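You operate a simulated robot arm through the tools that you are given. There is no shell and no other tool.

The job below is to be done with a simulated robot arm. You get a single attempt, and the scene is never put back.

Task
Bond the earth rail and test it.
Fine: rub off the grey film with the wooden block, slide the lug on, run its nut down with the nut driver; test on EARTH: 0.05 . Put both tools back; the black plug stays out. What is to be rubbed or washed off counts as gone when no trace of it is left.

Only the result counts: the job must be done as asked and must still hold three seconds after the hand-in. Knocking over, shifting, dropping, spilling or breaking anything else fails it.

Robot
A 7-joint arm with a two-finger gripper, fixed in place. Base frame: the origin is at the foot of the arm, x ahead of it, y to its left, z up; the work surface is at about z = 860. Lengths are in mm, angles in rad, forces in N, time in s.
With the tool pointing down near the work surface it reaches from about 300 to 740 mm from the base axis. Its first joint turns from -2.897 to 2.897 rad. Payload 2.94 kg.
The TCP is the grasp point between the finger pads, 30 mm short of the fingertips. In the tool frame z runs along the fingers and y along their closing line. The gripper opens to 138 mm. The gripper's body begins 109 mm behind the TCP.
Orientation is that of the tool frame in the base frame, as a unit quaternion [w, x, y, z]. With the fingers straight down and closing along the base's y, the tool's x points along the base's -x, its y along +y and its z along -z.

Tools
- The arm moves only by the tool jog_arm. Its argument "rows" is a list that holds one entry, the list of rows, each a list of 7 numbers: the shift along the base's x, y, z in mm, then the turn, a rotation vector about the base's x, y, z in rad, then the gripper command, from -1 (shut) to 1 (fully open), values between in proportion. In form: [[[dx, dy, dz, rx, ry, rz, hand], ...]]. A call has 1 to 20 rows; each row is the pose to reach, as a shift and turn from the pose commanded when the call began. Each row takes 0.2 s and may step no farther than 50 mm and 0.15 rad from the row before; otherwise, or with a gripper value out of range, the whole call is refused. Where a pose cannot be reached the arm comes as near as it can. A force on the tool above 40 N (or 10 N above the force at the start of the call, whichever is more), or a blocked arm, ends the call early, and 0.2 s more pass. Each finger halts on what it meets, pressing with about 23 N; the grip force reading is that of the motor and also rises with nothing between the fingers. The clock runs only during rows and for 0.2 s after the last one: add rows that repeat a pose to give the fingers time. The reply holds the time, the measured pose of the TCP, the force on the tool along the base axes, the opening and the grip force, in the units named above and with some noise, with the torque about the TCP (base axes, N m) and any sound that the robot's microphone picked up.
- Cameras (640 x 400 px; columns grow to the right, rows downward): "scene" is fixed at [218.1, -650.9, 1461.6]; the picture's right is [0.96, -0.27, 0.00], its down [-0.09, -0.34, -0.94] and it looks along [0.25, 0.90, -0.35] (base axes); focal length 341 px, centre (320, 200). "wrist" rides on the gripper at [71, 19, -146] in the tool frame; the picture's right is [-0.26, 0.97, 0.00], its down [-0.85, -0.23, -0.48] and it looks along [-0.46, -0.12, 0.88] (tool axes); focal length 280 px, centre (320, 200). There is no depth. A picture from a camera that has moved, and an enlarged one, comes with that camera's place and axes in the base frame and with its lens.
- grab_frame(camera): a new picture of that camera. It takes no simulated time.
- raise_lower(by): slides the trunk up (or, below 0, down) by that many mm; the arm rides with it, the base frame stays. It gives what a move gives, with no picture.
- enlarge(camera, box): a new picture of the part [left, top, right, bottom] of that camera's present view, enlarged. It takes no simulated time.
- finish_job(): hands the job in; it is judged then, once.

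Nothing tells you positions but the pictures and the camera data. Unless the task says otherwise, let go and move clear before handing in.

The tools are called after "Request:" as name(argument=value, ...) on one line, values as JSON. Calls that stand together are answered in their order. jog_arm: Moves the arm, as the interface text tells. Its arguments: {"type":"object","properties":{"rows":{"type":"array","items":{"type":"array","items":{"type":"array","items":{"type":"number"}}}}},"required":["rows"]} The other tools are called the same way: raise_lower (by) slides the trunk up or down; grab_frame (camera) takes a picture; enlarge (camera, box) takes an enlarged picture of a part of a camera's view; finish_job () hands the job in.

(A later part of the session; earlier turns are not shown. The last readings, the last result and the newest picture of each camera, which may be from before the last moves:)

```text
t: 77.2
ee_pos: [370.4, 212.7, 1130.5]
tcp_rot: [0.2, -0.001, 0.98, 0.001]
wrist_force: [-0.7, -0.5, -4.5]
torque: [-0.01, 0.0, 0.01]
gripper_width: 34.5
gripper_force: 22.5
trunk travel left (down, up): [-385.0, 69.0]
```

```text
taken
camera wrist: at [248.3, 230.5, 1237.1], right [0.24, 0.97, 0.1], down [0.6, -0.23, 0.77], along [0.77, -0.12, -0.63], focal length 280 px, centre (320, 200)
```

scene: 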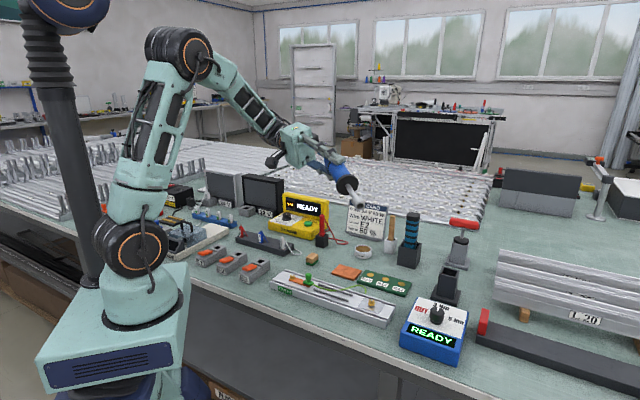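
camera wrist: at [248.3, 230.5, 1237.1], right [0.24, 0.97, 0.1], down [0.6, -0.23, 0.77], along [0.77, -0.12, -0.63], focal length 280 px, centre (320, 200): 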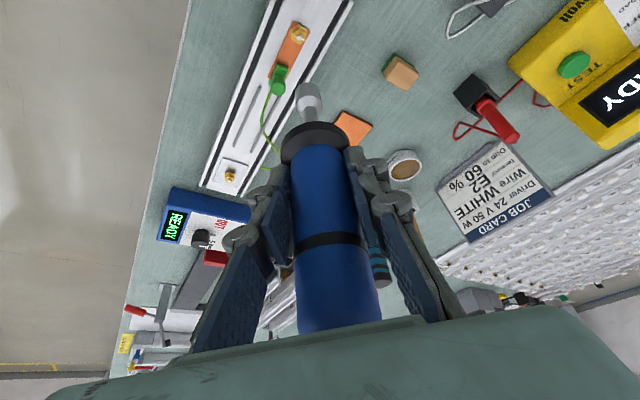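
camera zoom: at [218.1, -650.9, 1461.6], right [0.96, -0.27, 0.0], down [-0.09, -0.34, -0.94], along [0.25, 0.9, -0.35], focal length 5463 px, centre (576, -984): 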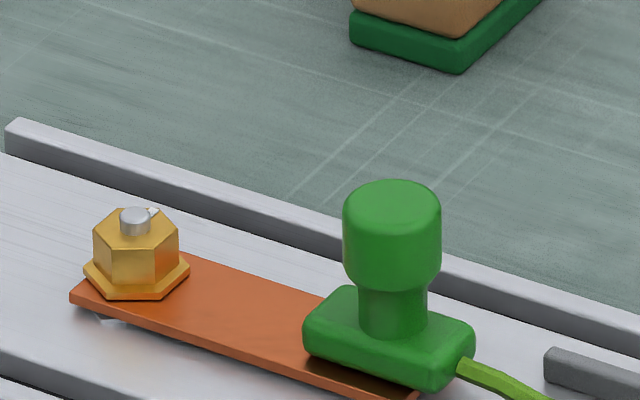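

The socket bottoms on the stud tip at the same level every time. Let me look closely at the torque box knob and at the other tools again before deciding.

Request:
enlarge(camera="wrist", box=[150, 180, 250, 270])

Request:
enlarge(camera="scene", box=[415, 295, 460, 330])

Request:
enlarge(camera="scene", box=[395, 205, 430, 275])

Request:
enlarge(camera="scene", box=[360, 270, 405, 330])

```text
4.44 times, centred on (200, 225) of wrist
camera zoom: at [248.3, 230.5, 1237.1], right [0.24, 0.97, 0.1], down [0.6, -0.23, 0.77], along [0.77, -0.12, -0.63], focal length 1246 px, centre (853, 89)
```

zoom: 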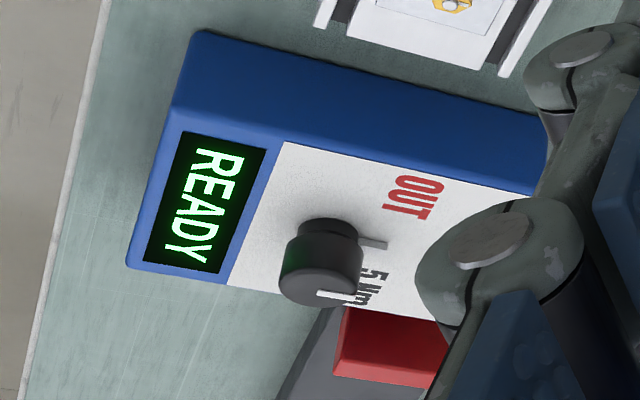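

```text
11.43 times, centred on (438, 312) of scene
camera zoom: at [218.1, -650.9, 1461.6], right [0.96, -0.27, 0.0], down [-0.09, -0.34, -0.94], along [0.25, 0.9, -0.35], focal length 3902 px, centre (-1023, -1086)
```

zoom: 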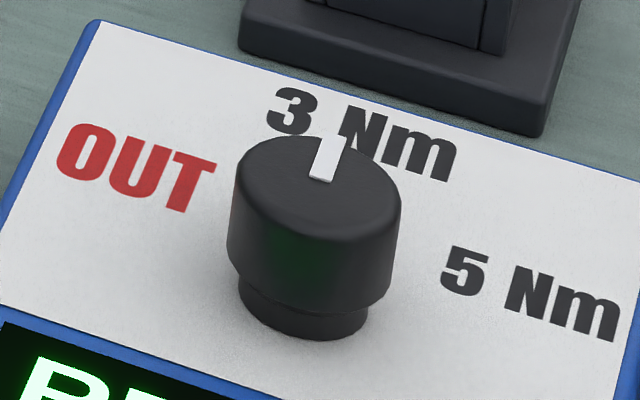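

```text
5.71 times, centred on (412, 240) of scene
camera zoom: at [218.1, -650.9, 1461.6], right [0.96, -0.27, 0.0], down [-0.09, -0.34, -0.94], along [0.25, 0.9, -0.35], focal length 1951 px, centre (-209, -29)
```

zoom: 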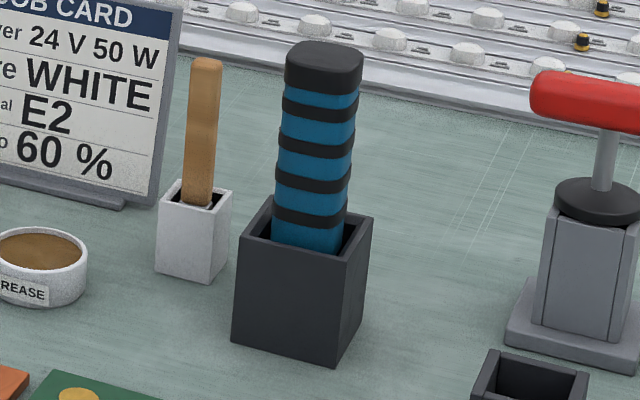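

```text
6.67 times, centred on (382, 300) of scene
camera zoom: at [218.1, -650.9, 1461.6], right [0.96, -0.27, 0.0], down [-0.09, -0.34, -0.94], along [0.25, 0.9, -0.35], focal length 2276 px, centre (-97, -467)
```

zoom: 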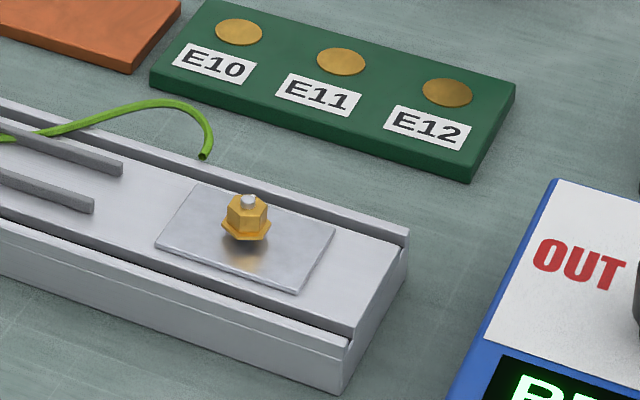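

The knob is on 3 Nm and the blue driver is clearly the nut tool. I'll go back onto the nut, press moderately and turn the driver clockwise by hand to see if the nut follows.

Request:
jog_arm(rows=[[[1, 0, -40, 0, 0, 0, -1], [1.5, 0, -80, 0, 0, 0, -1], [1.5, 0, -108, 0, 0, 0, -1], [1.5, 0, -112, 0, 0, 0, -1], [1.5, 0, -112, 0, 0, 0, -1]]])

Request:
enlarge(camera="wrist", box=[285, 50, 333, 98])

Request:
enlarge(camera="scene", box=[299, 268, 309, 280])

```text
t: 78.4
ee_pos: [374.0, 214.7, 1018.4]
tcp_rot: [0.2, 0.0, 0.98, 0.001]
wrist_force: [-0.8, 0.0, -4.1]
torque: [-0.01, 0.05, 0.01]
gripper_width: 34.9
gripper_force: 23.2
trunk travel left (down, up): [-385.0, 69.0]
```

```text
8.33 times, centred on (309, 74) of wrist
camera zoom: at [251.3, 231.1, 1125.0], right [0.24, 0.97, 0.1], down [0.59, -0.23, 0.77], along [0.77, -0.12, -0.63], focal length 2337 px, centre (412, 1250)
```

zoom: 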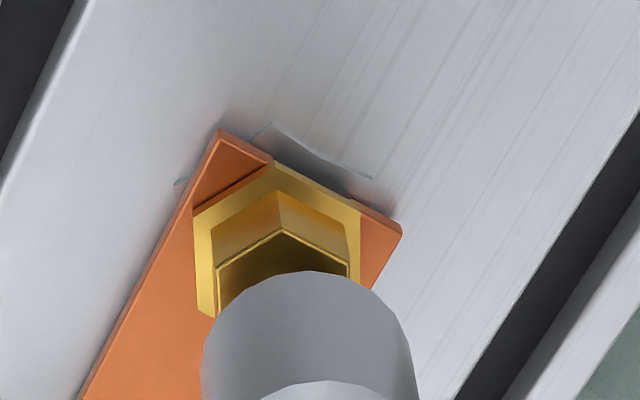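

```text
16.00 times, centred on (304, 274) of scene
camera zoom: at [218.1, -650.9, 1461.6], right [0.96, -0.27, 0.0], down [-0.09, -0.34, -0.94], along [0.25, 0.9, -0.35], focal length 5463 px, centre (576, -984)
```

zoom: 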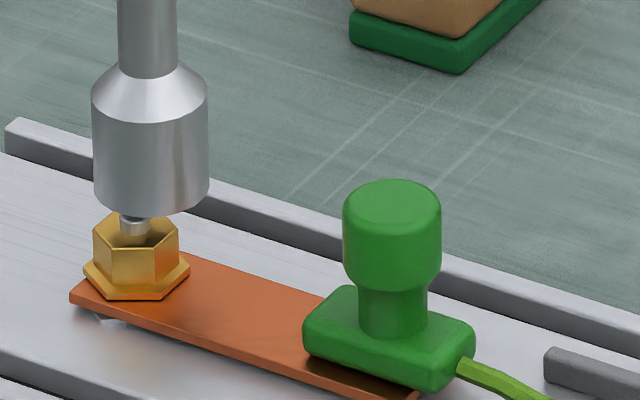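

Request:
jog_arm(rows=[[[-3.4, -1.1, 0, 0, 0, 0, -1], [-3.4, -1.1, -4, 0, 0, 0, -1], [-3.4, -1.1, -4, 0, 0, 0, -1]]])

Request:
enlarge(camera="wrist", box=[285, 50, 333, 98])

Request:
enlarge(camera="scene", box=[299, 268, 309, 280])

```text
t: 79.2
ee_pos: [370.8, 211.3, 1014.0]
tcp_rot: [0.201, -0.001, 0.98, 0.001]
wrist_force: [0.0, -0.4, -4.7]
torque: [0.0, 0.0, 0.01]
gripper_width: 34.7
gripper_force: 23.6
trunk travel left (down, up): [-385.0, 69.0]
```

```text
8.33 times, centred on (309, 74) of wrist
camera zoom: at [248.1, 230.1, 1121.1], right [0.24, 0.97, 0.1], down [0.59, -0.23, 0.77], along [0.77, -0.12, -0.63], focal length 2337 px, centre (412, 1250)
```

zoom: 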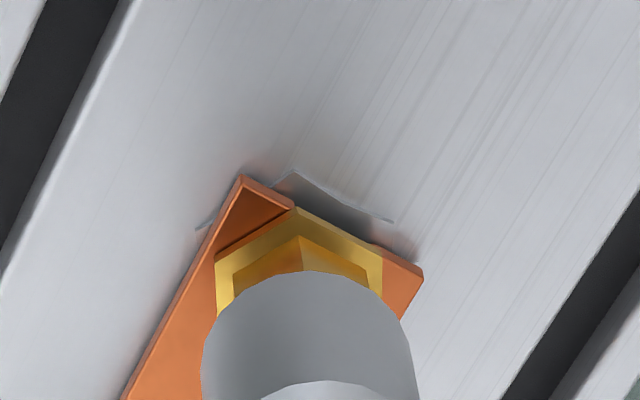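

```text
16.00 times, centred on (304, 274) of scene
camera zoom: at [218.1, -650.9, 1461.6], right [0.96, -0.27, 0.0], down [-0.09, -0.34, -0.94], along [0.25, 0.9, -0.35], focal length 5463 px, centre (576, -984)
```

zoom: 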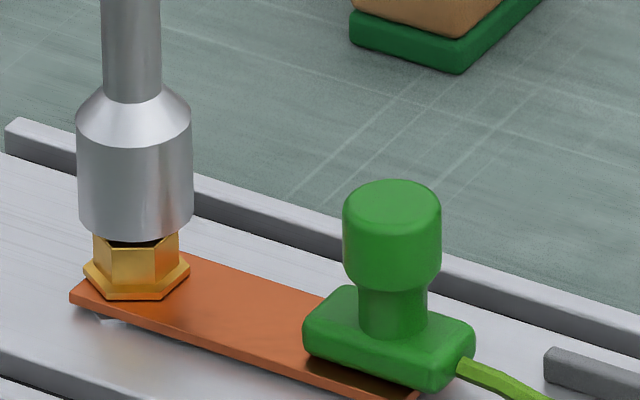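

Aligned within 0.3 mm. Press and turn clockwise 0.6 rad.

Request:
jog_arm(rows=[[[0.2, 0.3, -1.5, 0, 0, 0, -1], [0.2, 0.3, -3, 0, 0, 0, -1], [0.2, 0.3, -3, 0, 0, -0.1, -1], [0.2, 0.3, -3, 0, 0, -0.2, -1], [0.2, 0.3, -3, 0, 0, -0.3, -1], [0.2, 0.3, -3, 0, 0, -0.4, -1], [0.2, 0.3, -3, 0, 0, -0.5, -1], [0.2, 0.3, -3, 0, 0, -0.6, -1]]])

Request:
enlarge(camera="scene", box=[299, 268, 309, 280])

Request:
enlarge(camera="scene", box=[260, 180, 480, 370])

```text
t: 81.0
ee_pos: [370.0, 213.9, 1013.6]
tcp_rot: [0.192, 0.29, 0.936, -0.058]
wrist_force: [1.5, 3.0, 10.2]
torque: [0.23, -0.14, 0.06]
gripper_width: 34.9
gripper_force: 23.2
trunk travel left (down, up): [-385.0, 69.0]
```

```text
16.00 times, centred on (304, 274) of scene
camera zoom: at [218.1, -650.9, 1461.6], right [0.96, -0.27, 0.0], down [-0.09, -0.34, -0.94], along [0.25, 0.9, -0.35], focal length 5463 px, centre (576, -984)
```

zoom: 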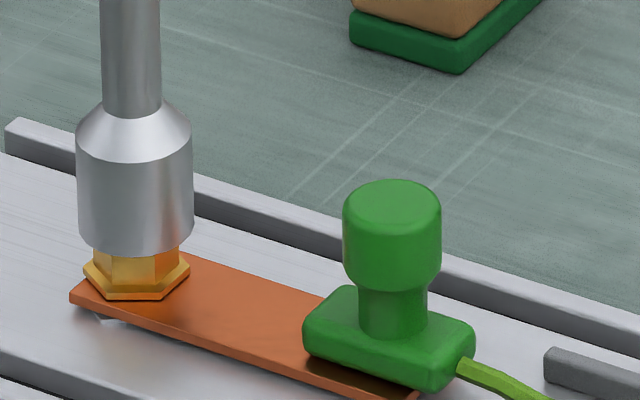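

```text
2.11 times, centred on (370, 275) of scene
camera zoom: at [218.1, -650.9, 1461.6], right [0.96, -0.27, 0.0], down [-0.09, -0.34, -0.94], along [0.25, 0.9, -0.35], focal length 719 px, centre (215, 42)
```

zoom: 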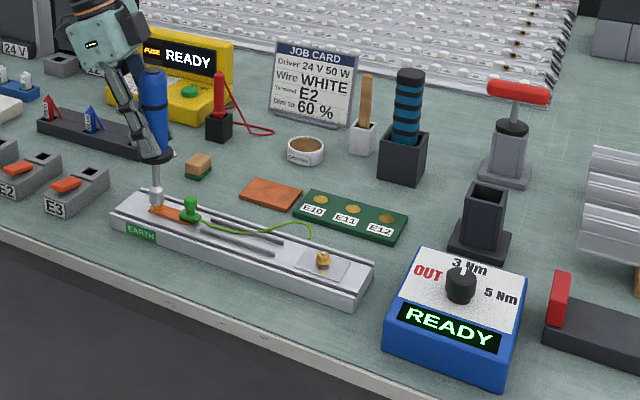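

The nut doesn't follow either. I'll look at the rest of the bench (left side) for anything I missed, such as markings or another driver.

Request:
jog_arm(rows=[[[0, 0, 10, 0, 0, 0.1, -1], [0, 0, 40, 0, 0, 0.2, -1], [0, 0, 80, 0, 0, 0.3, -1], [20, -20, 120, 0, 0, 0.4, -1], [50, -40, 150, 0, 0, 0.5, -1], [80, -60, 170, 0, 0, 0.6, -1]]])

Request:
enlarge(camera="scene", box=[90, 170, 230, 270])

Request:
enlarge(camera="scene", box=[450, 140, 640, 270])

Request:
grab_frame(camera="wrist")

```text
t: 82.4
ee_pos: [450.9, 151.7, 1180.2]
tcp_rot: [0.2, -0.001, 0.98, 0.001]
wrist_force: [0.4, -1.0, -4.1]
torque: [-0.01, 0.0, 0.0]
gripper_width: 35.1
gripper_force: 23.1
trunk travel left (down, up): [-385.0, 69.0]
```

```text
4.00 times, centred on (160, 220) of scene
camera zoom: at [218.1, -650.9, 1461.6], right [0.96, -0.27, 0.0], down [-0.09, -0.34, -0.94], along [0.25, 0.9, -0.35], focal length 1366 px, centre (960, 120)
```

zoom: 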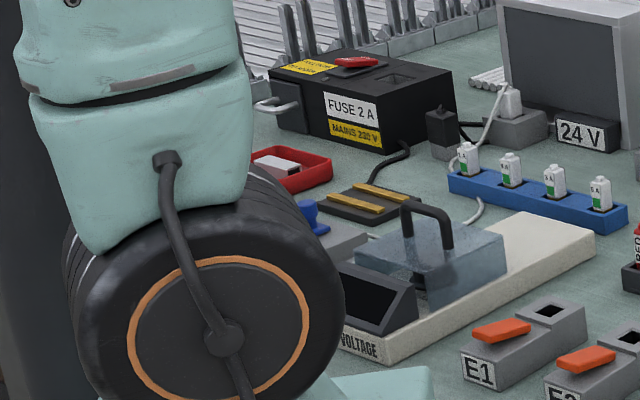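

```text
3.08 times, centred on (545, 205) of scene
camera zoom: at [218.1, -650.9, 1461.6], right [0.96, -0.27, 0.0], down [-0.09, -0.34, -0.94], along [0.25, 0.9, -0.35], focal length 1051 px, centre (-372, 185)
```

zoom: 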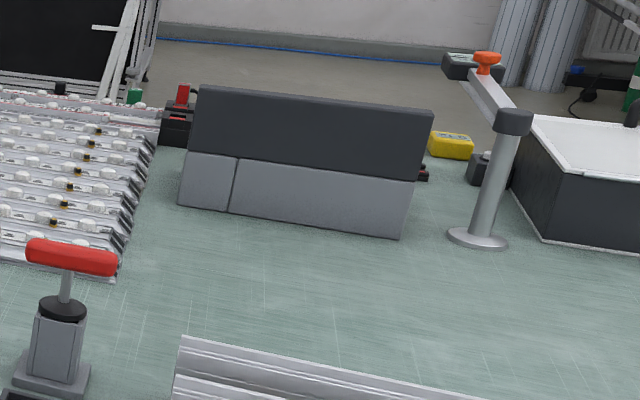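

```text
taken
camera wrist: at [328.3, 169.5, 1287.7], right [0.24, 0.97, 0.1], down [0.6, -0.23, 0.77], along [0.77, -0.12, -0.63], focal length 280 px, centre (320, 200)
```

wrist: 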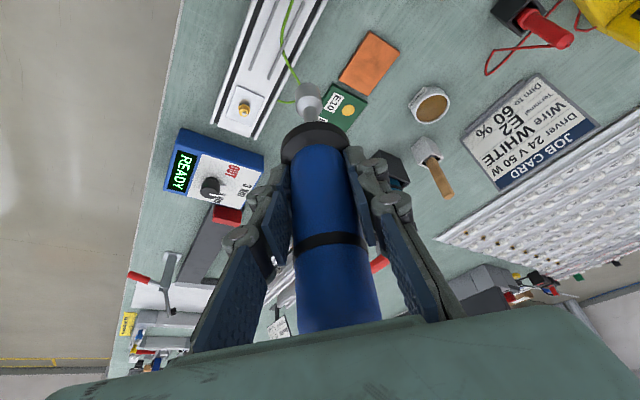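

The black plug belongs to the mains fuse box, unrelated to the driver. To learn what the socket is actually hitting, I'll touch down 14 mm off-centre (clear of the stud tip) and compare heights.

Request:
jog_arm(rows=[[[-30, 25, -20, 0, 0, 0, -1], [-60, 50, -40, 0, 0, 0, -1], [-90, 70, -60, 0, 0, 0, -1], [-90, 70, -105, 0, 0, 0, -1], [-90, 70, -145, 0, 0, 0, -1], [-90, 70, -160, 0, 0, 0, -1], [-90, 70, -160, 0, 0, 0, -1]]])

Request:
enlarge(camera="wrist", box=[275, 50, 345, 110])

Request:
enlarge(camera="scene", box=[299, 268, 309, 280])

```text
t: 84.0
ee_pos: [361.2, 221.7, 1021.2]
tcp_rot: [0.2, 0.0, 0.98, 0.001]
wrist_force: [0.1, -0.2, -3.9]
torque: [-0.01, 0.06, 0.0]
gripper_width: 34.9
gripper_force: 23.6
trunk travel left (down, up): [-385.0, 69.0]
```

```text
6.67 times, centred on (310, 80) of wrist
camera zoom: at [238.8, 240.7, 1128.2], right [0.24, 0.97, 0.1], down [0.59, -0.23, 0.77], along [0.77, -0.12, -0.63], focal length 1869 px, centre (387, 1000)
```

zoom: 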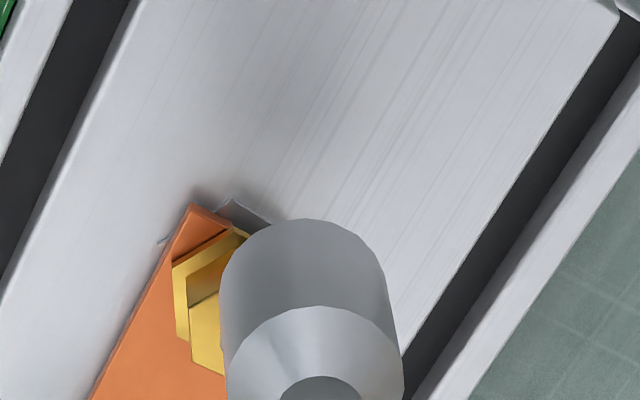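

```text
16.00 times, centred on (304, 274) of scene
camera zoom: at [218.1, -650.9, 1461.6], right [0.96, -0.27, 0.0], down [-0.09, -0.34, -0.94], along [0.25, 0.9, -0.35], focal length 5463 px, centre (576, -984)
```

zoom: 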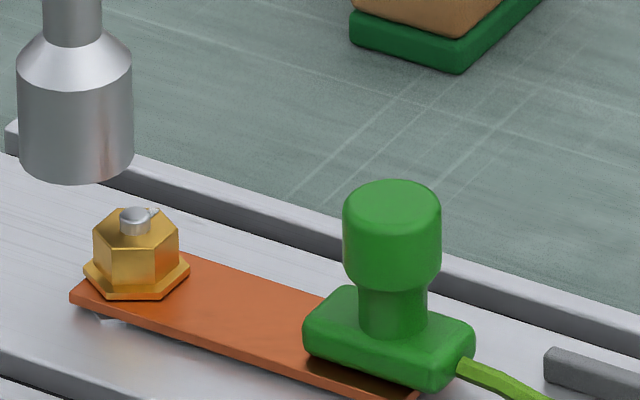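

Request:
jog_arm(rows=[[[0, 0, -4, 0, 0, 0, -1], [0, 0, -7.5, 0, 0, 0, -1], [0, 0, -7.5, 0, 0, 0, -1]]])

Request:
jog_arm(rows=[[[0, 0, -1, 0, 0, 0, -1], [0, 0, -2, 0, 0, 0, -1]]])

Request:
enlarge(camera="scene", box=[299, 268, 309, 280])

```text
t: 84.8
ee_pos: [360.4, 220.7, 1013.8]
tcp_rot: [0.201, 0.0, 0.98, 0.0]
wrist_force: [0.3, 0.3, -3.2]
torque: [-0.02, -0.01, 0.01]
gripper_width: 35.0
gripper_force: 23.4
trunk travel left (down, up): [-385.0, 69.0]
```

```text
t: 85.4
ee_pos: [361.7, 222.4, 1013.5]
tcp_rot: [0.2, -0.001, 0.98, 0.001]
wrist_force: [0.7, -1.7, 0.5]
torque: [-0.14, -0.11, -0.01]
gripper_width: 34.8
gripper_force: 22.8
trunk travel left (down, up): [-385.0, 69.0]
```

```text
16.00 times, centred on (304, 274) of scene
camera zoom: at [218.1, -650.9, 1461.6], right [0.96, -0.27, 0.0], down [-0.09, -0.34, -0.94], along [0.25, 0.9, -0.35], focal length 5463 px, centre (576, -984)
```

zoom: 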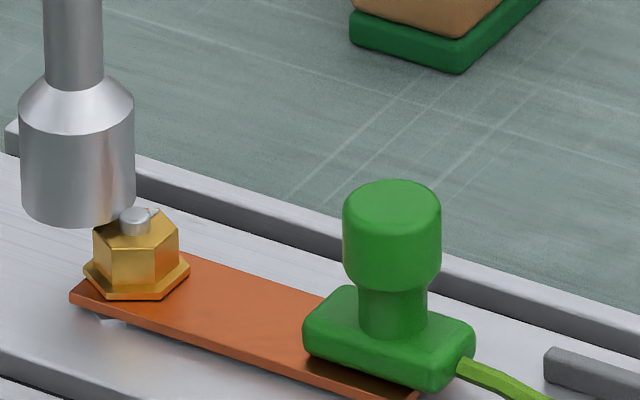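

Contact again at stud-tip level, but the socket edge may still overlap the stud. I'll step 5 mm further out and retry.

Request:
jog_arm(rows=[[[0, 0, 4, 0, 0, 0, -1], [-3.6, 3.6, 4, 0, 0, 0, -1], [-3.6, 3.6, 2, 0, 0, 0, -1], [-3.6, 3.6, 0, 0, 0, 0, -1], [-3.6, 3.6, -1, 0, 0, 0, -1]]])

Request:
jog_arm(rows=[[[0, 0, -1, 0, 0, 0, -1], [0, 0, -2, 0, 0, 0, -1], [0, 0, -3, 0, 0, 0, -1]]])

Request:
enlarge(camera="scene", box=[299, 268, 309, 280])

```text
t: 86.6
ee_pos: [357.9, 225.5, 1011.4]
tcp_rot: [0.201, 0.0, 0.98, 0.001]
wrist_force: [0.4, -0.9, -4.3]
torque: [-0.01, 0.01, 0.0]
gripper_width: 35.0
gripper_force: 22.5
trunk travel left (down, up): [-385.0, 69.0]
```

```text
t: 87.4
ee_pos: [356.8, 226.0, 1008.2]
tcp_rot: [0.2, -0.001, 0.98, 0.001]
wrist_force: [0.0, -0.6, -4.0]
torque: [0.02, 0.02, 0.01]
gripper_width: 34.8
gripper_force: 23.2
trunk travel left (down, up): [-385.0, 69.0]
```

```text
16.00 times, centred on (304, 274) of scene
camera zoom: at [218.1, -650.9, 1461.6], right [0.96, -0.27, 0.0], down [-0.09, -0.34, -0.94], along [0.25, 0.9, -0.35], focal length 5463 px, centre (576, -984)
```

zoom: 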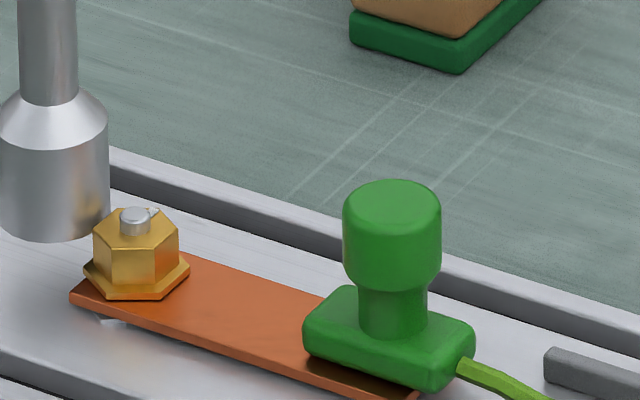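

Request:
jog_arm(rows=[[[0, 0, 6, 0, 0, 0, -1], [1.7, -1.7, 8, 0, 0, 0, -1], [1.7, -1.7, 6, 0, 0, 0, -1], [1.7, -1.7, 5, 0, 0, 0, -1]]])

Request:
jog_arm(rows=[[[0, 0, -1, 0, 0, 0, -1], [0, 0, -2, 0, 0, 0, -1], [0, 0, -3, 0, 0, 0, -1]]])

Request:
enlarge(camera="scene", box=[299, 268, 309, 280])

```text
t: 88.4
ee_pos: [359.8, 223.9, 1014.2]
tcp_rot: [0.2, 0.0, 0.98, 0.001]
wrist_force: [0.0, -0.2, -4.6]
torque: [-0.02, 0.02, 0.02]
gripper_width: 34.9
gripper_force: 23.4
trunk travel left (down, up): [-385.0, 69.0]
```

```text
t: 89.2
ee_pos: [359.1, 224.6, 1012.6]
tcp_rot: [0.202, -0.002, 0.979, 0.003]
wrist_force: [-4.0, -1.0, 20.2]
torque: [-0.26, 0.27, -0.01]
gripper_width: 35.1
gripper_force: 22.6
trunk travel left (down, up): [-385.0, 69.0]
```

```text
16.00 times, centred on (304, 274) of scene
camera zoom: at [218.1, -650.9, 1461.6], right [0.96, -0.27, 0.0], down [-0.09, -0.34, -0.94], along [0.25, 0.9, -0.35], focal length 5463 px, centre (576, -984)
```

zoom: 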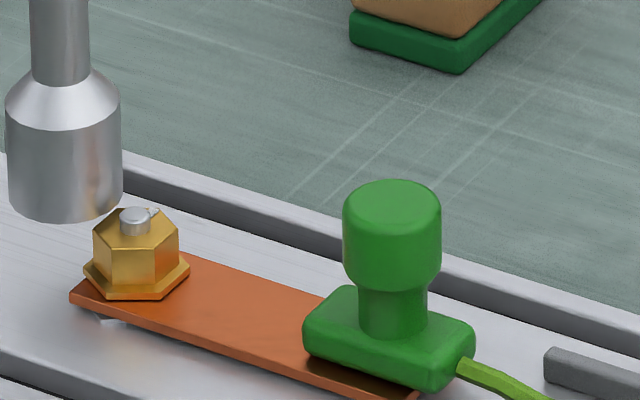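

Useful: the blocking surface is wider than the stud tip, i.e. the nut's own body, so the socket is meant to slip over it and needs precise centring. I'll return to centre and verify, then do a small hop search.

Request:
jog_arm(rows=[[[0, 0, 8, 0, 0, 0, -1], [5.8, -6, 9, 0, 0, 0, -1], [11.6, -12, 9, 0, 0, 0, -1], [11.6, -12, 6, 0, 0, 0, -1], [11.6, -12, 6, 0, 0, 0, -1]]])

Request:
enlarge(camera="wrist", box=[285, 50, 333, 98])

Request:
enlarge(camera="scene", box=[299, 268, 309, 280])

```text
t: 90.4
ee_pos: [370.3, 210.9, 1015.7]
tcp_rot: [0.2, 0.0, 0.98, 0.0]
wrist_force: [-0.3, 0.1, -4.0]
torque: [-0.02, 0.05, -0.01]
gripper_width: 34.8
gripper_force: 23.0
trunk travel left (down, up): [-385.0, 69.0]
```

```text
8.33 times, centred on (309, 74) of wrist
camera zoom: at [248.2, 230.2, 1122.7], right [0.24, 0.97, 0.1], down [0.59, -0.23, 0.77], along [0.77, -0.12, -0.63], focal length 2337 px, centre (412, 1250)
```

zoom: 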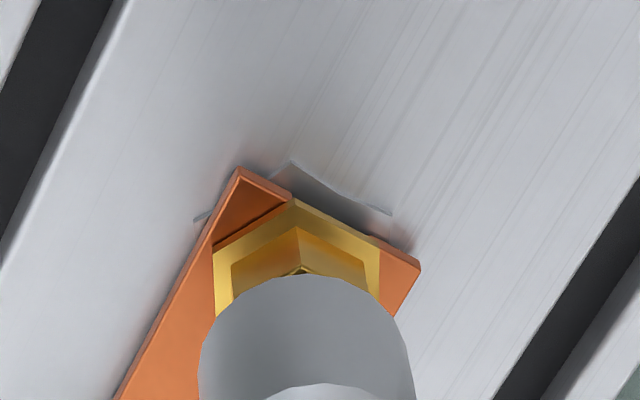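

```text
16.00 times, centred on (304, 274) of scene
camera zoom: at [218.1, -650.9, 1461.6], right [0.96, -0.27, 0.0], down [-0.09, -0.34, -0.94], along [0.25, 0.9, -0.35], focal length 5463 px, centre (576, -984)
```

zoom: 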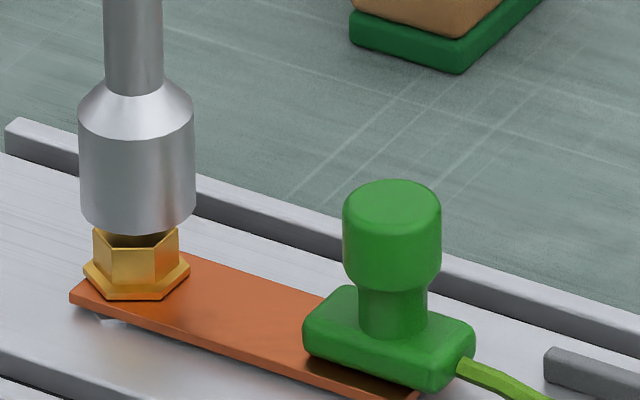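

Within about 0.4 mm. I'll run a light-contact hop search around the centre and see whether the socket drops.

Request:
jog_arm(rows=[[[-0.15, 0.45, -2.5, 0, 0, 0, -1], [-0.15, 0.45, -5.5, 0, 0, 0, -1], [0.35, 0.45, -3.1, 0, 0, 0, -1], [0.35, 0.45, -5.5, 0, 0, 0, -1], [0.35, -0.05, -3.1, 0, 0, 0, -1], [0.35, -0.05, -5.5, 0, 0, 0, -1], [-0.15, -0.05, -3.1, 0, 0, 0, -1], [-0.15, -0.05, -5.5, 0, 0, 0, -1], [-0.65, -0.05, -3.1, 0, 0, 0, -1], [-0.65, -0.05, -5.5, 0, 0, 0, -1], [-0.65, 0.45, -3.1, 0, 0, 0, -1], [-0.65, 0.45, -5.5, 0, 0, 0, -1], [-0.65, 0.95, -3.1, 0, 0, 0, -1], [-0.65, 0.95, -5.5, 0, 0, 0, -1], [-0.15, 0.95, -3.1, 0, 0, 0, -1], [-0.15, 0.95, -5.5, 0, 0, 0, -1], [0.35, 0.95, -3.1, 0, 0, 0, -1], [0.35, 0.95, -5.5, 0, 0, 0, -1]]])

Request:
enlarge(camera="scene", box=[299, 268, 309, 280])

```text
t: 94.2
ee_pos: [370.1, 212.0, 1013.8]
tcp_rot: [0.202, 0.0, 0.979, 0.001]
wrist_force: [-6.6, -3.2, 25.5]
torque: [-0.3, 0.63, -0.03]
gripper_width: 34.9
gripper_force: 22.9
trunk travel left (down, up): [-385.0, 69.0]
```

```text
16.00 times, centred on (304, 274) of scene
camera zoom: at [218.1, -650.9, 1461.6], right [0.96, -0.27, 0.0], down [-0.09, -0.34, -0.94], along [0.25, 0.9, -0.35], focal length 5463 px, centre (576, -984)
```

zoom: 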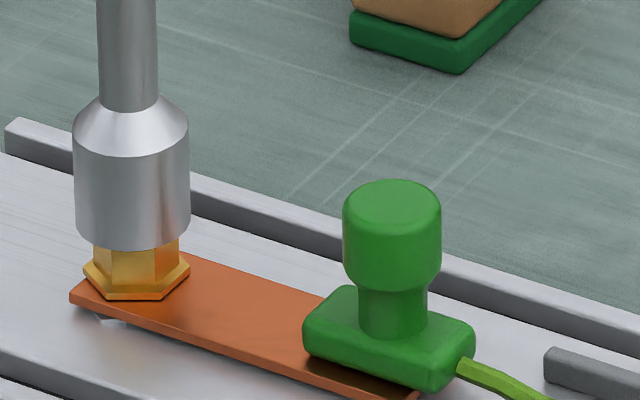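

No drop yet, and pressing hard shifts the tip sideways. I'll lift slightly, recheck the centring, then search with only light pressure.

Request:
jog_arm(rows=[[[-0.3, -0.7, 4, 0, 0, 0, -1], [-0.3, -0.7, 5, 0, 0, 0, -1], [-0.3, -0.7, 5, 0, 0, 0, -1]]])

Request:
enlarge(camera="wrist", box=[285, 50, 333, 98])

Request:
enlarge(camera="scene", box=[299, 268, 309, 280])

```text
t: 95.0
ee_pos: [371.0, 213.6, 1015.2]
tcp_rot: [0.199, -0.001, 0.98, 0.001]
wrist_force: [0.4, 0.6, -3.8]
torque: [0.02, 0.02, -0.02]
gripper_width: 34.9
gripper_force: 23.0
trunk travel left (down, up): [-385.0, 69.0]
```

```text
8.33 times, centred on (309, 74) of wrist
camera zoom: at [248.0, 230.5, 1121.7], right [0.24, 0.97, 0.1], down [0.6, -0.23, 0.77], along [0.77, -0.12, -0.63], focal length 2337 px, centre (412, 1250)
```

zoom: 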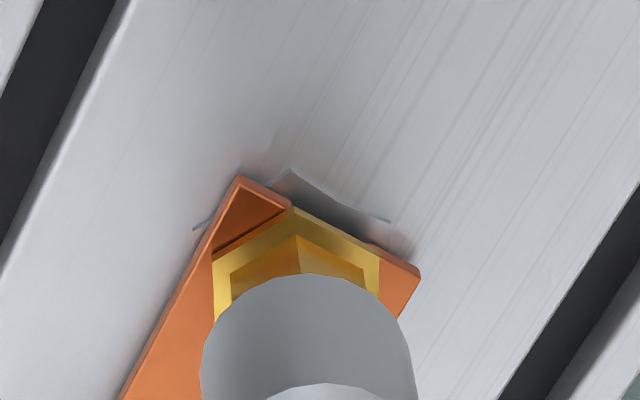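

```text
16.00 times, centred on (304, 274) of scene
camera zoom: at [218.1, -650.9, 1461.6], right [0.96, -0.27, 0.0], down [-0.09, -0.34, -0.94], along [0.25, 0.9, -0.35], focal length 5463 px, centre (576, -984)
```

zoom: 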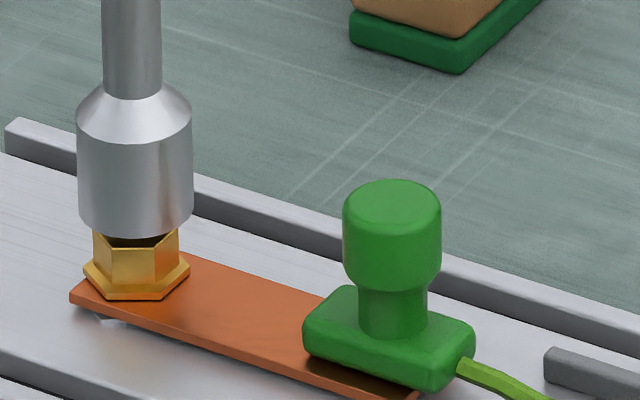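

Centred to about 0.2 mm and 1.7 mm above. Very gentle lowering now.

Request:
jog_arm(rows=[[[0, 0, -1, 0, 0, 0, -1], [0.1, 0.2, -2, 0, 0, 0, -1], [0.1, 0.2, -2.3, 0, 0, 0, -1]]])

Request:
enlarge(camera="scene", box=[395, 285, 475, 370])

```text
t: 95.8
ee_pos: [371.0, 212.7, 1014.5]
tcp_rot: [0.2, 0.0, 0.98, 0.0]
wrist_force: [0.7, 0.6, -3.1]
torque: [0.02, 0.01, 0.03]
gripper_width: 34.8
gripper_force: 22.8
trunk travel left (down, up): [-385.0, 69.0]
```

```text
4.71 times, centred on (435, 328) of scene
camera zoom: at [218.1, -650.9, 1461.6], right [0.96, -0.27, 0.0], down [-0.09, -0.34, -0.94], along [0.25, 0.9, -0.35], focal length 1607 px, centre (-221, -400)
```

zoom: 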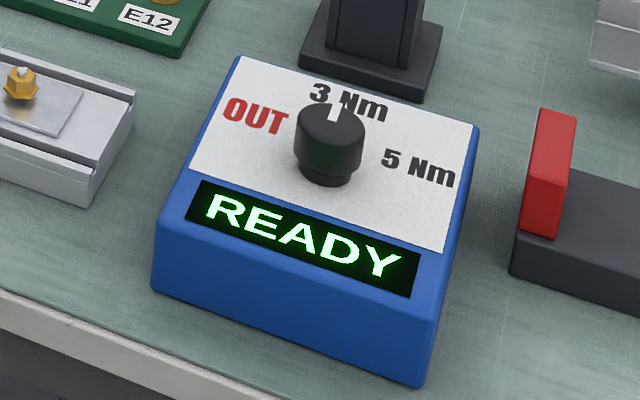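

Just touching. A light-pressure spiral now.

Request:
jog_arm(rows=[[[0, 0, -0.6, 0, 0, 0, -1], [0.4, 0, -0.7, 0, 0, 0, -1], [0.4, 0.4, -0.7, 0, 0, 0, -1], [0, 0.4, -0.7, 0, 0, 0, -1], [-0.4, 0.4, -0.7, 0, 0, 0, -1], [-0.4, 0, -0.7, 0, 0, 0, -1], [-0.4, -0.4, -0.7, 0, 0, 0, -1], [0, -0.4, -0.7, 0, 0, 0, -1], [0.4, -0.4, -0.7, 0, 0, 0, -1], [0.8, -0.4, -0.7, 0, 0, 0, -1], [0.8, 0, -0.7, 0, 0, 0, -1], [0.8, 0.4, -0.7, 0, 0, 0, -1], [0.8, 0.8, -0.7, 0, 0, 0, -1], [0.4, 0.8, -0.7, 0, 0, 0, -1], [0, 0.8, -0.7, 0, 0, 0, -1], [-0.4, 0.8, -0.7, 0, 0, 0, -1], [-0.8, 0.8, -0.7, 0, 0, 0, -1], [-0.8, 0.4, -0.7, 0, 0, 0, -1], [-0.8, 0, -0.7, 0, 0, 0, -1], [-0.4, 0, -0.7, 0, 0, 0, -1]]])

Request:
enlarge(camera="scene", box=[299, 268, 309, 280])

```text
t: 100.0
ee_pos: [371.0, 212.9, 1014.1]
tcp_rot: [0.2, -0.001, 0.98, 0.002]
wrist_force: [-1.5, 0.4, -0.5]
torque: [0.04, 0.13, 0.0]
gripper_width: 34.9
gripper_force: 22.8
trunk travel left (down, up): [-385.0, 69.0]
```

```text
16.00 times, centred on (304, 274) of scene
camera zoom: at [218.1, -650.9, 1461.6], right [0.96, -0.27, 0.0], down [-0.09, -0.34, -0.94], along [0.25, 0.9, -0.35], focal length 5463 px, centre (576, -984)
```

zoom: 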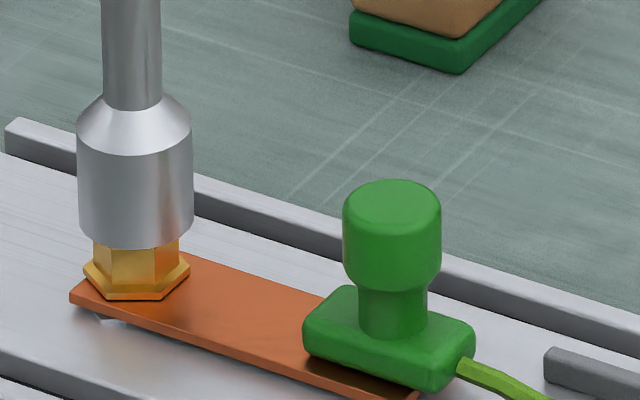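

Still no drop. The tip likely sticks by friction during such tiny moves, so I'll drag it in a wider light-contact raster around the centre.

Request:
jog_arm(rows=[[[-1.2, -1.2, 0.3, 0, 0, 0, -1], [-1.6, -1.2, 0, 0, 0, 0, -1], [-0.6, -1.2, 0, 0, 0, 0, -1], [0.4, -1.2, 0, 0, 0, 0, -1], [1.4, -1.2, 0, 0, 0, 0, -1], [2.4, -1.2, 0, 0, 0, 0, -1], [2.4, -0.7, 0, 0, 0, 0, -1], [1.4, -0.7, 0, 0, 0, 0, -1], [0.4, -0.7, 0, 0, 0, 0, -1], [-0.6, -0.7, 0, 0, 0, 0, -1], [-1.6, -0.7, 0, 0, 0, 0, -1], [-1.6, -0.2, 0, 0, 0, 0, -1], [-0.6, -0.2, 0, 0, 0, 0, -1], [0.4, -0.2, 0, 0, 0, 0, -1], [1.4, -0.2, 0, 0, 0, 0, -1], [2.4, -0.2, 0, 0, 0, 0, -1]]])

Request:
jog_arm(rows=[[[0, 0.5, 0, 0, 0, 0, -1], [-1, 0.5, 0, 0, 0, 0, -1], [-2, 0.5, 0, 0, 0, 0, -1], [-3, 0.5, 0, 0, 0, 0, -1], [-4, 0.5, 0, 0, 0, 0, -1], [-4, 1, 0, 0, 0, 0, -1], [-3, 1, 0, 0, 0, 0, -1], [-2, 1, 0, 0, 0, 0, -1], [-1, 1, 0, 0, 0, 0, -1], [0, 1, 0, 0, 0, 0, -1], [0, 1.5, 0, 0, 0, 0, -1], [-1, 1.5, 0, 0, 0, 0, -1], [-2, 1.5, 0, 0, 0, 0, -1], [-3, 1.5, 0, 0, 0, 0, -1], [-4, 1.5, 0, 0, 0, 0, -1]]])

Request:
enlarge(camera="scene", box=[299, 268, 309, 280])

```text
t: 103.4
ee_pos: [373.6, 211.7, 1012.1]
tcp_rot: [0.2, 0.0, 0.98, 0.001]
wrist_force: [-0.5, -0.2, -1.2]
torque: [0.0, 0.15, -0.02]
gripper_width: 34.7
gripper_force: 22.5
trunk travel left (down, up): [-385.0, 69.0]
```

```text
t: 106.6
ee_pos: [367.3, 213.1, 1013.1]
tcp_rot: [0.201, 0.0, 0.98, 0.0]
wrist_force: [0.7, 0.2, -0.1]
torque: [-0.04, -0.18, 0.01]
gripper_width: 35.0
gripper_force: 23.0
trunk travel left (down, up): [-385.0, 69.0]
```

```text
16.00 times, centred on (304, 274) of scene
camera zoom: at [218.1, -650.9, 1461.6], right [0.96, -0.27, 0.0], down [-0.09, -0.34, -0.94], along [0.25, 0.9, -0.35], focal length 5463 px, centre (576, -984)
```

zoom: 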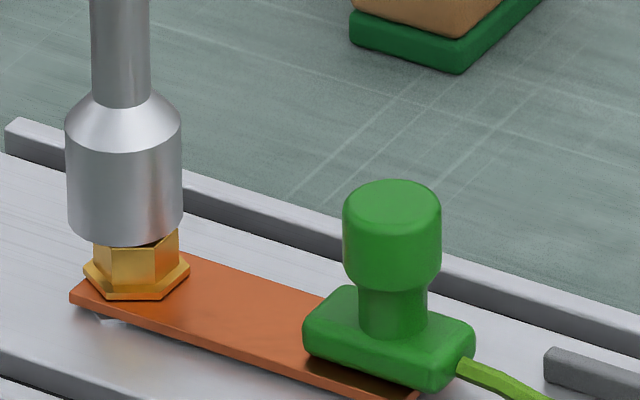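

No drop anywhere in the raster. I want a sharper look at the socket hole's shape (round or hex), so I'll show it to the scene camera again, closer.

Request:
jog_arm(rows=[[[0, 0, 10, 0, 0, 0, -1], [0, 0, 50, 0, 0, 0, -1], [10, -20, 90, 0, 0, 0, -1], [20, -50, 125, 0, 0, 0, -1], [30, -85, 155, 0, 0, 0, -1], [40, -120, 185, 0, 0, 0, -1], [45, -155, 210, 0, 0, 0, -1], [50, -190, 235, 0, 0, 0, -1]]])

Request:
jog_arm(rows=[[[0, 0, 5, -0.13, 0, 0, -1], [0, 0, 10, -0.26, 0, 0, -1], [0, 0, 15, -0.39, 0, 0, -1], [0, 0, 20, -0.52, 0, 0, -1], [0, 0, 25, -0.65, 0, 0, -1], [0, 0, 30, -0.78, 0, 0, -1], [0, 0, 30, -0.91, 0, 0, -1], [0, 0, 30, -1.04, 0, 0, -1], [0, 0, 30, -1.17, 0, 0, -1], [0, 0, 30, -1.3, 0, 0, -1], [0, 0, 30, -1.43, 0, 0, -1], [0, 0, 30, -1.56, 0, 0, -1], [0, 0, 30, -1.7, 0, 0, -1], [0, 0, 30, -1.7, 0, 0, -1]]])

Request:
grab_frame(camera="scene")

```text
t: 108.4
ee_pos: [419.2, 24.1, 1248.7]
tcp_rot: [0.199, -0.001, 0.98, 0.001]
wrist_force: [0.0, 0.0, -4.5]
torque: [0.0, 0.04, -0.03]
gripper_width: 34.9
gripper_force: 23.1
trunk travel left (down, up): [-385.0, 69.0]
```

```text
t: 111.4
ee_pos: [419.4, 24.5, 1277.6]
tcp_rot: [-0.132, 0.152, -0.646, 0.736]
wrist_force: [0.1, 0.5, -4.2]
torque: [-0.02, 0.0, -0.01]
gripper_width: 34.8
gripper_force: 23.3
trunk travel left (down, up): [-385.0, 69.0]
```

```text
taken
```

scene: 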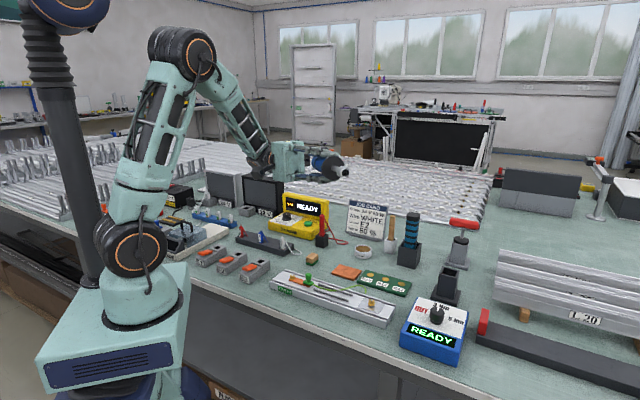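

Request:
enlarge(camera="scene", box=[332, 160, 356, 184])

Request:
enlarge(camera="scene", box=[300, 140, 360, 195])

```text
16.00 times, centred on (344, 172) of scene
camera zoom: at [218.1, -650.9, 1461.6], right [0.96, -0.27, 0.0], down [-0.09, -0.34, -0.94], along [0.25, 0.9, -0.35], focal length 5463 px, centre (-64, 648)
```

zoom: 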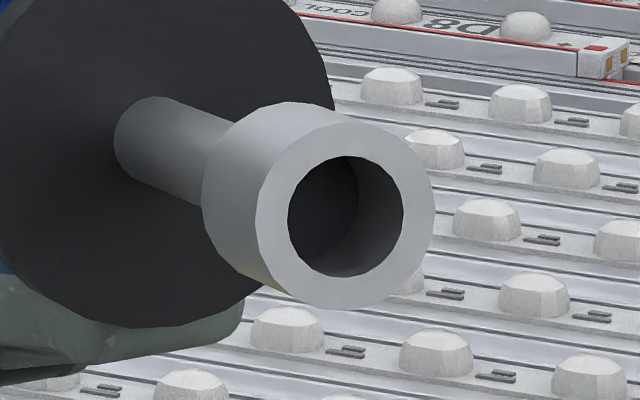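

```text
7.27 times, centred on (330, 168) of scene
camera zoom: at [218.1, -650.9, 1461.6], right [0.96, -0.27, 0.0], down [-0.09, -0.34, -0.94], along [0.25, 0.9, -0.35], focal length 2483 px, centre (247, 436)
```

zoom: 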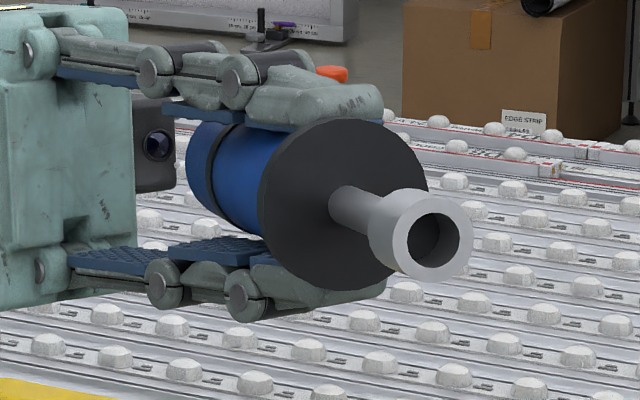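

The hole is plainly round (≈14 mm, matching the nut's flats), so no angular fit is needed. I'll return to the nut and try well-centred, steady presses at increasing force, now that the fingers bear on the collar.

Request:
jog_arm(rows=[[[0, 0, 0, 0.14, 0, 0, -1], [0, 0, 0, 0.28, 0, 0, -1], [0, 0, 0, 0.42, 0, 0, -1], [0, 0, 0, 0.56, 0, 0, -1], [0, 0, 0, 0.7, 0, 0, -1], [0, 0, 0, 0.84, 0, 0, -1], [0, 0, 0, 0.98, 0, 0, -1], [0, 0, 0, 1.12, 0, 0, -1], [0, 0, 0, 1.26, 0, 0, -1], [0, 0, 0, 1.4, 0, 0, -1], [0, 0, 0, 1.55, 0, 0, -1], [0, 0, 0, 1.7, 0, 0, -1], [0, 0, 0, 1.7, 0, 0, -1]]])

Request:
jog_arm(rows=[[[-8, 35, -25, 0, 0, 0, -1], [-16, 70, -55, 0, 0, 0, -1], [-24, 105, -85, 0, 0, 0, -1], [-32, 140, -115, 0, 0, 0, -1], [-40, 170, -145, 0, 0, 0, -1], [-47, 189, -180, 0, 0, 0, -1], [-47, 189, -220, 0, 0, 0, -1], [-47, 189, -252, 0, 0, 0, -1], [-47, 189, -258, 0, 0, 0, -1], [-47, 189, -258, 0, 0, 0, -1]]])

Request:
enlarge(camera="wrist", box=[285, 50, 333, 98])

Request:
enlarge(camera="scene", box=[299, 268, 309, 280])

```text
t: 114.2
ee_pos: [419.5, 23.8, 1277.7]
tcp_rot: [0.201, 0.0, 0.98, 0.002]
wrist_force: [-0.8, -0.6, -3.4]
torque: [0.03, -0.01, -0.01]
gripper_width: 34.7
gripper_force: 23.1
trunk travel left (down, up): [-385.0, 69.0]
```

```text
t: 116.4
ee_pos: [372.1, 214.2, 1017.9]
tcp_rot: [0.2, -0.001, 0.98, 0.001]
wrist_force: [-0.2, 0.8, -3.3]
torque: [0.01, 0.04, 0.01]
gripper_width: 34.9
gripper_force: 22.7
trunk travel left (down, up): [-385.0, 69.0]
```

```text
8.33 times, centred on (309, 74) of wrist
camera zoom: at [249.4, 231.7, 1125.5], right [0.24, 0.97, 0.1], down [0.59, -0.23, 0.77], along [0.77, -0.12, -0.63], focal length 2337 px, centre (412, 1250)
```

zoom: 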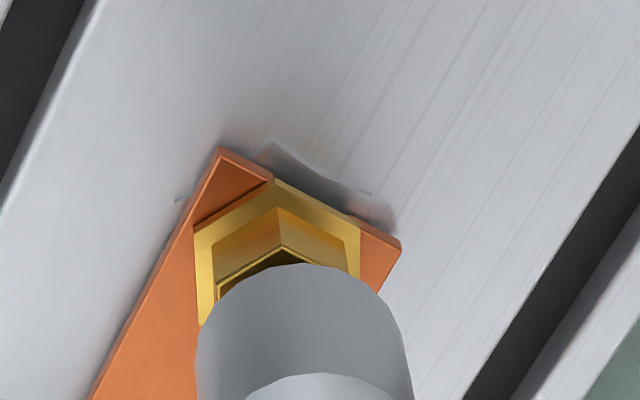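

```text
16.00 times, centred on (304, 274) of scene
camera zoom: at [218.1, -650.9, 1461.6], right [0.96, -0.27, 0.0], down [-0.09, -0.34, -0.94], along [0.25, 0.9, -0.35], focal length 5463 px, centre (576, -984)
```

zoom: 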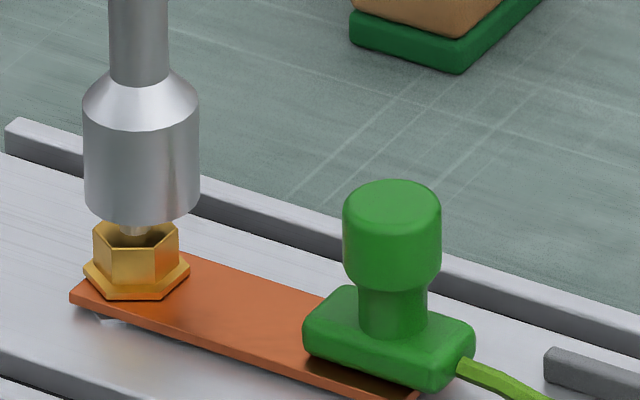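

Request:
jog_arm(rows=[[[-1.4, -1.1, -1, 0, 0, 0, -1], [-1.4, -1.1, -3.5, 0, 0, 0, -1], [-1.4, -1.1, -3.5, 0, 0, 0, -1]]])

Request:
enlarge(camera="wrist", box=[285, 50, 333, 98])

Request:
enlarge(camera="scene", box=[299, 268, 309, 280])

```text
t: 117.2
ee_pos: [370.6, 211.5, 1016.3]
tcp_rot: [0.201, -0.001, 0.98, 0.001]
wrist_force: [0.5, -0.7, -3.8]
torque: [0.0, 0.01, 0.02]
gripper_width: 34.9
gripper_force: 23.3
trunk travel left (down, up): [-385.0, 69.0]
```

```text
8.33 times, centred on (309, 74) of wrist
camera zoom: at [248.2, 230.2, 1122.4], right [0.24, 0.97, 0.1], down [0.59, -0.23, 0.77], along [0.77, -0.12, -0.63], focal length 2337 px, centre (412, 1250)
```

zoom: 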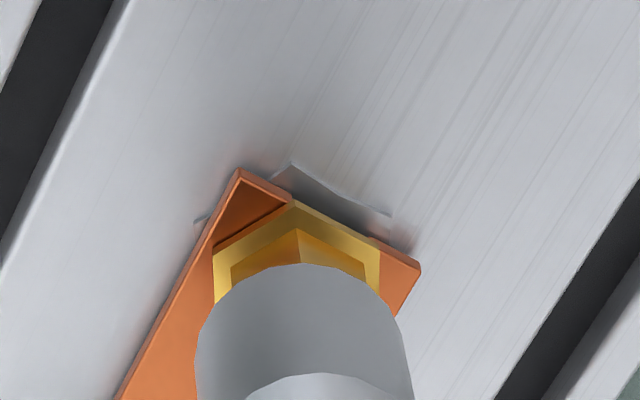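

```text
16.00 times, centred on (304, 274) of scene
camera zoom: at [218.1, -650.9, 1461.6], right [0.96, -0.27, 0.0], down [-0.09, -0.34, -0.94], along [0.25, 0.9, -0.35], focal length 5463 px, centre (576, -984)
```

zoom: 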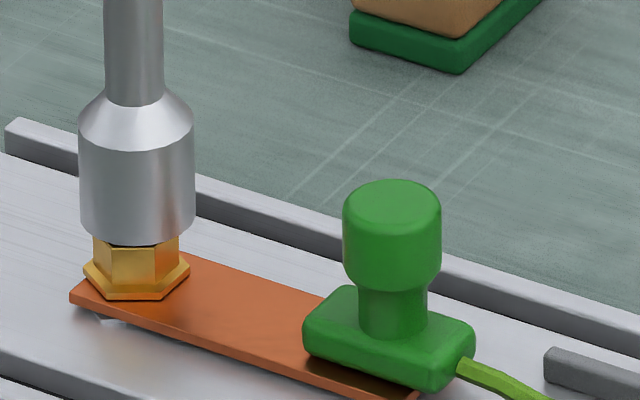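

Nearly centred. Small y correction, then a steady ~10 N press held for two seconds.

Request:
jog_arm(rows=[[[0, 0.45, 0, 0, 0, 0, -1], [0, 0.45, -1.2, 0, 0, 0, -1], [0, 0.45, -2, 0, 0, 0, -1], [0, 0.45, -2, 0, 0, 0, -1], [0, 0.45, -2, 0, 0, 0, -1], [0, 0.45, -2, 0, 0, 0, -1], [0, 0.45, -2, 0, 0, 0, -1], [0, 0.45, -2, 0, 0, 0, -1], [0, 0.45, -2, 0, 0, 0, -1], [0, 0.45, -2, 0, 0, 0, -1], [0, 0.45, -2, 0, 0, 0, -1]]])

Request:
enlarge(camera="scene", box=[299, 268, 309, 280])

Request:
enlarge(camera="scene", box=[395, 285, 475, 370])

```text
t: 119.6
ee_pos: [370.8, 212.5, 1014.0]
tcp_rot: [0.2, 0.0, 0.98, 0.001]
wrist_force: [2.0, -0.3, 4.5]
torque: [0.02, -0.31, 0.01]
gripper_width: 35.2
gripper_force: 22.6
trunk travel left (down, up): [-385.0, 69.0]
```

```text
16.00 times, centred on (304, 274) of scene
camera zoom: at [218.1, -650.9, 1461.6], right [0.96, -0.27, 0.0], down [-0.09, -0.34, -0.94], along [0.25, 0.9, -0.35], focal length 5463 px, centre (576, -984)
```

zoom: 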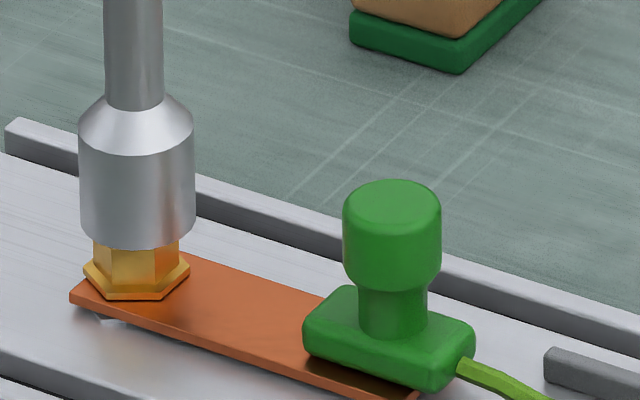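

```text
4.71 times, centred on (435, 328) of scene
camera zoom: at [218.1, -650.9, 1461.6], right [0.96, -0.27, 0.0], down [-0.09, -0.34, -0.94], along [0.25, 0.9, -0.35], focal length 1607 px, centre (-221, -400)
```

zoom: 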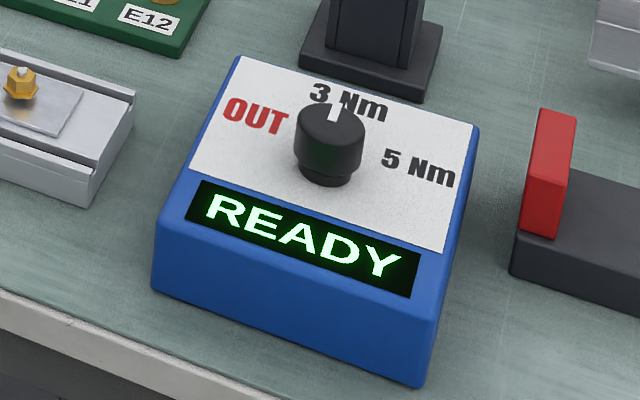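

A steady 9 N press does nothing. With the collar taking the load I can press harder, so I'll try ~30 N sustained, compensating the sideways give.

Request:
jog_arm(rows=[[[0.2, 0, -1, 0, 0, 0, -1], [0.4, 0, -2, 0, 0, 0, -1], [0.6, 0, -3, 0, 0, 0, -1], [0.6, 0, -3, 0, 0, 0, -1], [0.6, 0, -3, 0, 0, 0, -1], [0.6, 0, -3, 0, 0, 0, -1]]])

Request:
enlarge(camera="scene", box=[299, 268, 309, 280])

```text
t: 121.0
ee_pos: [370.9, 212.0, 1013.5]
tcp_rot: [0.202, -0.001, 0.979, 0.002]
wrist_force: [1.0, -2.0, 23.2]
torque: [-0.2, -0.33, 0.0]
gripper_width: 35.0
gripper_force: 22.7
trunk travel left (down, up): [-385.0, 69.0]
```

```text
16.00 times, centred on (304, 274) of scene
camera zoom: at [218.1, -650.9, 1461.6], right [0.96, -0.27, 0.0], down [-0.09, -0.34, -0.94], along [0.25, 0.9, -0.35], focal length 5463 px, centre (576, -984)
```

zoom: 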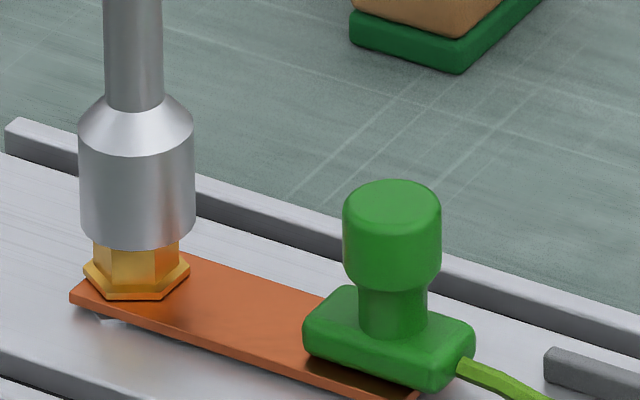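

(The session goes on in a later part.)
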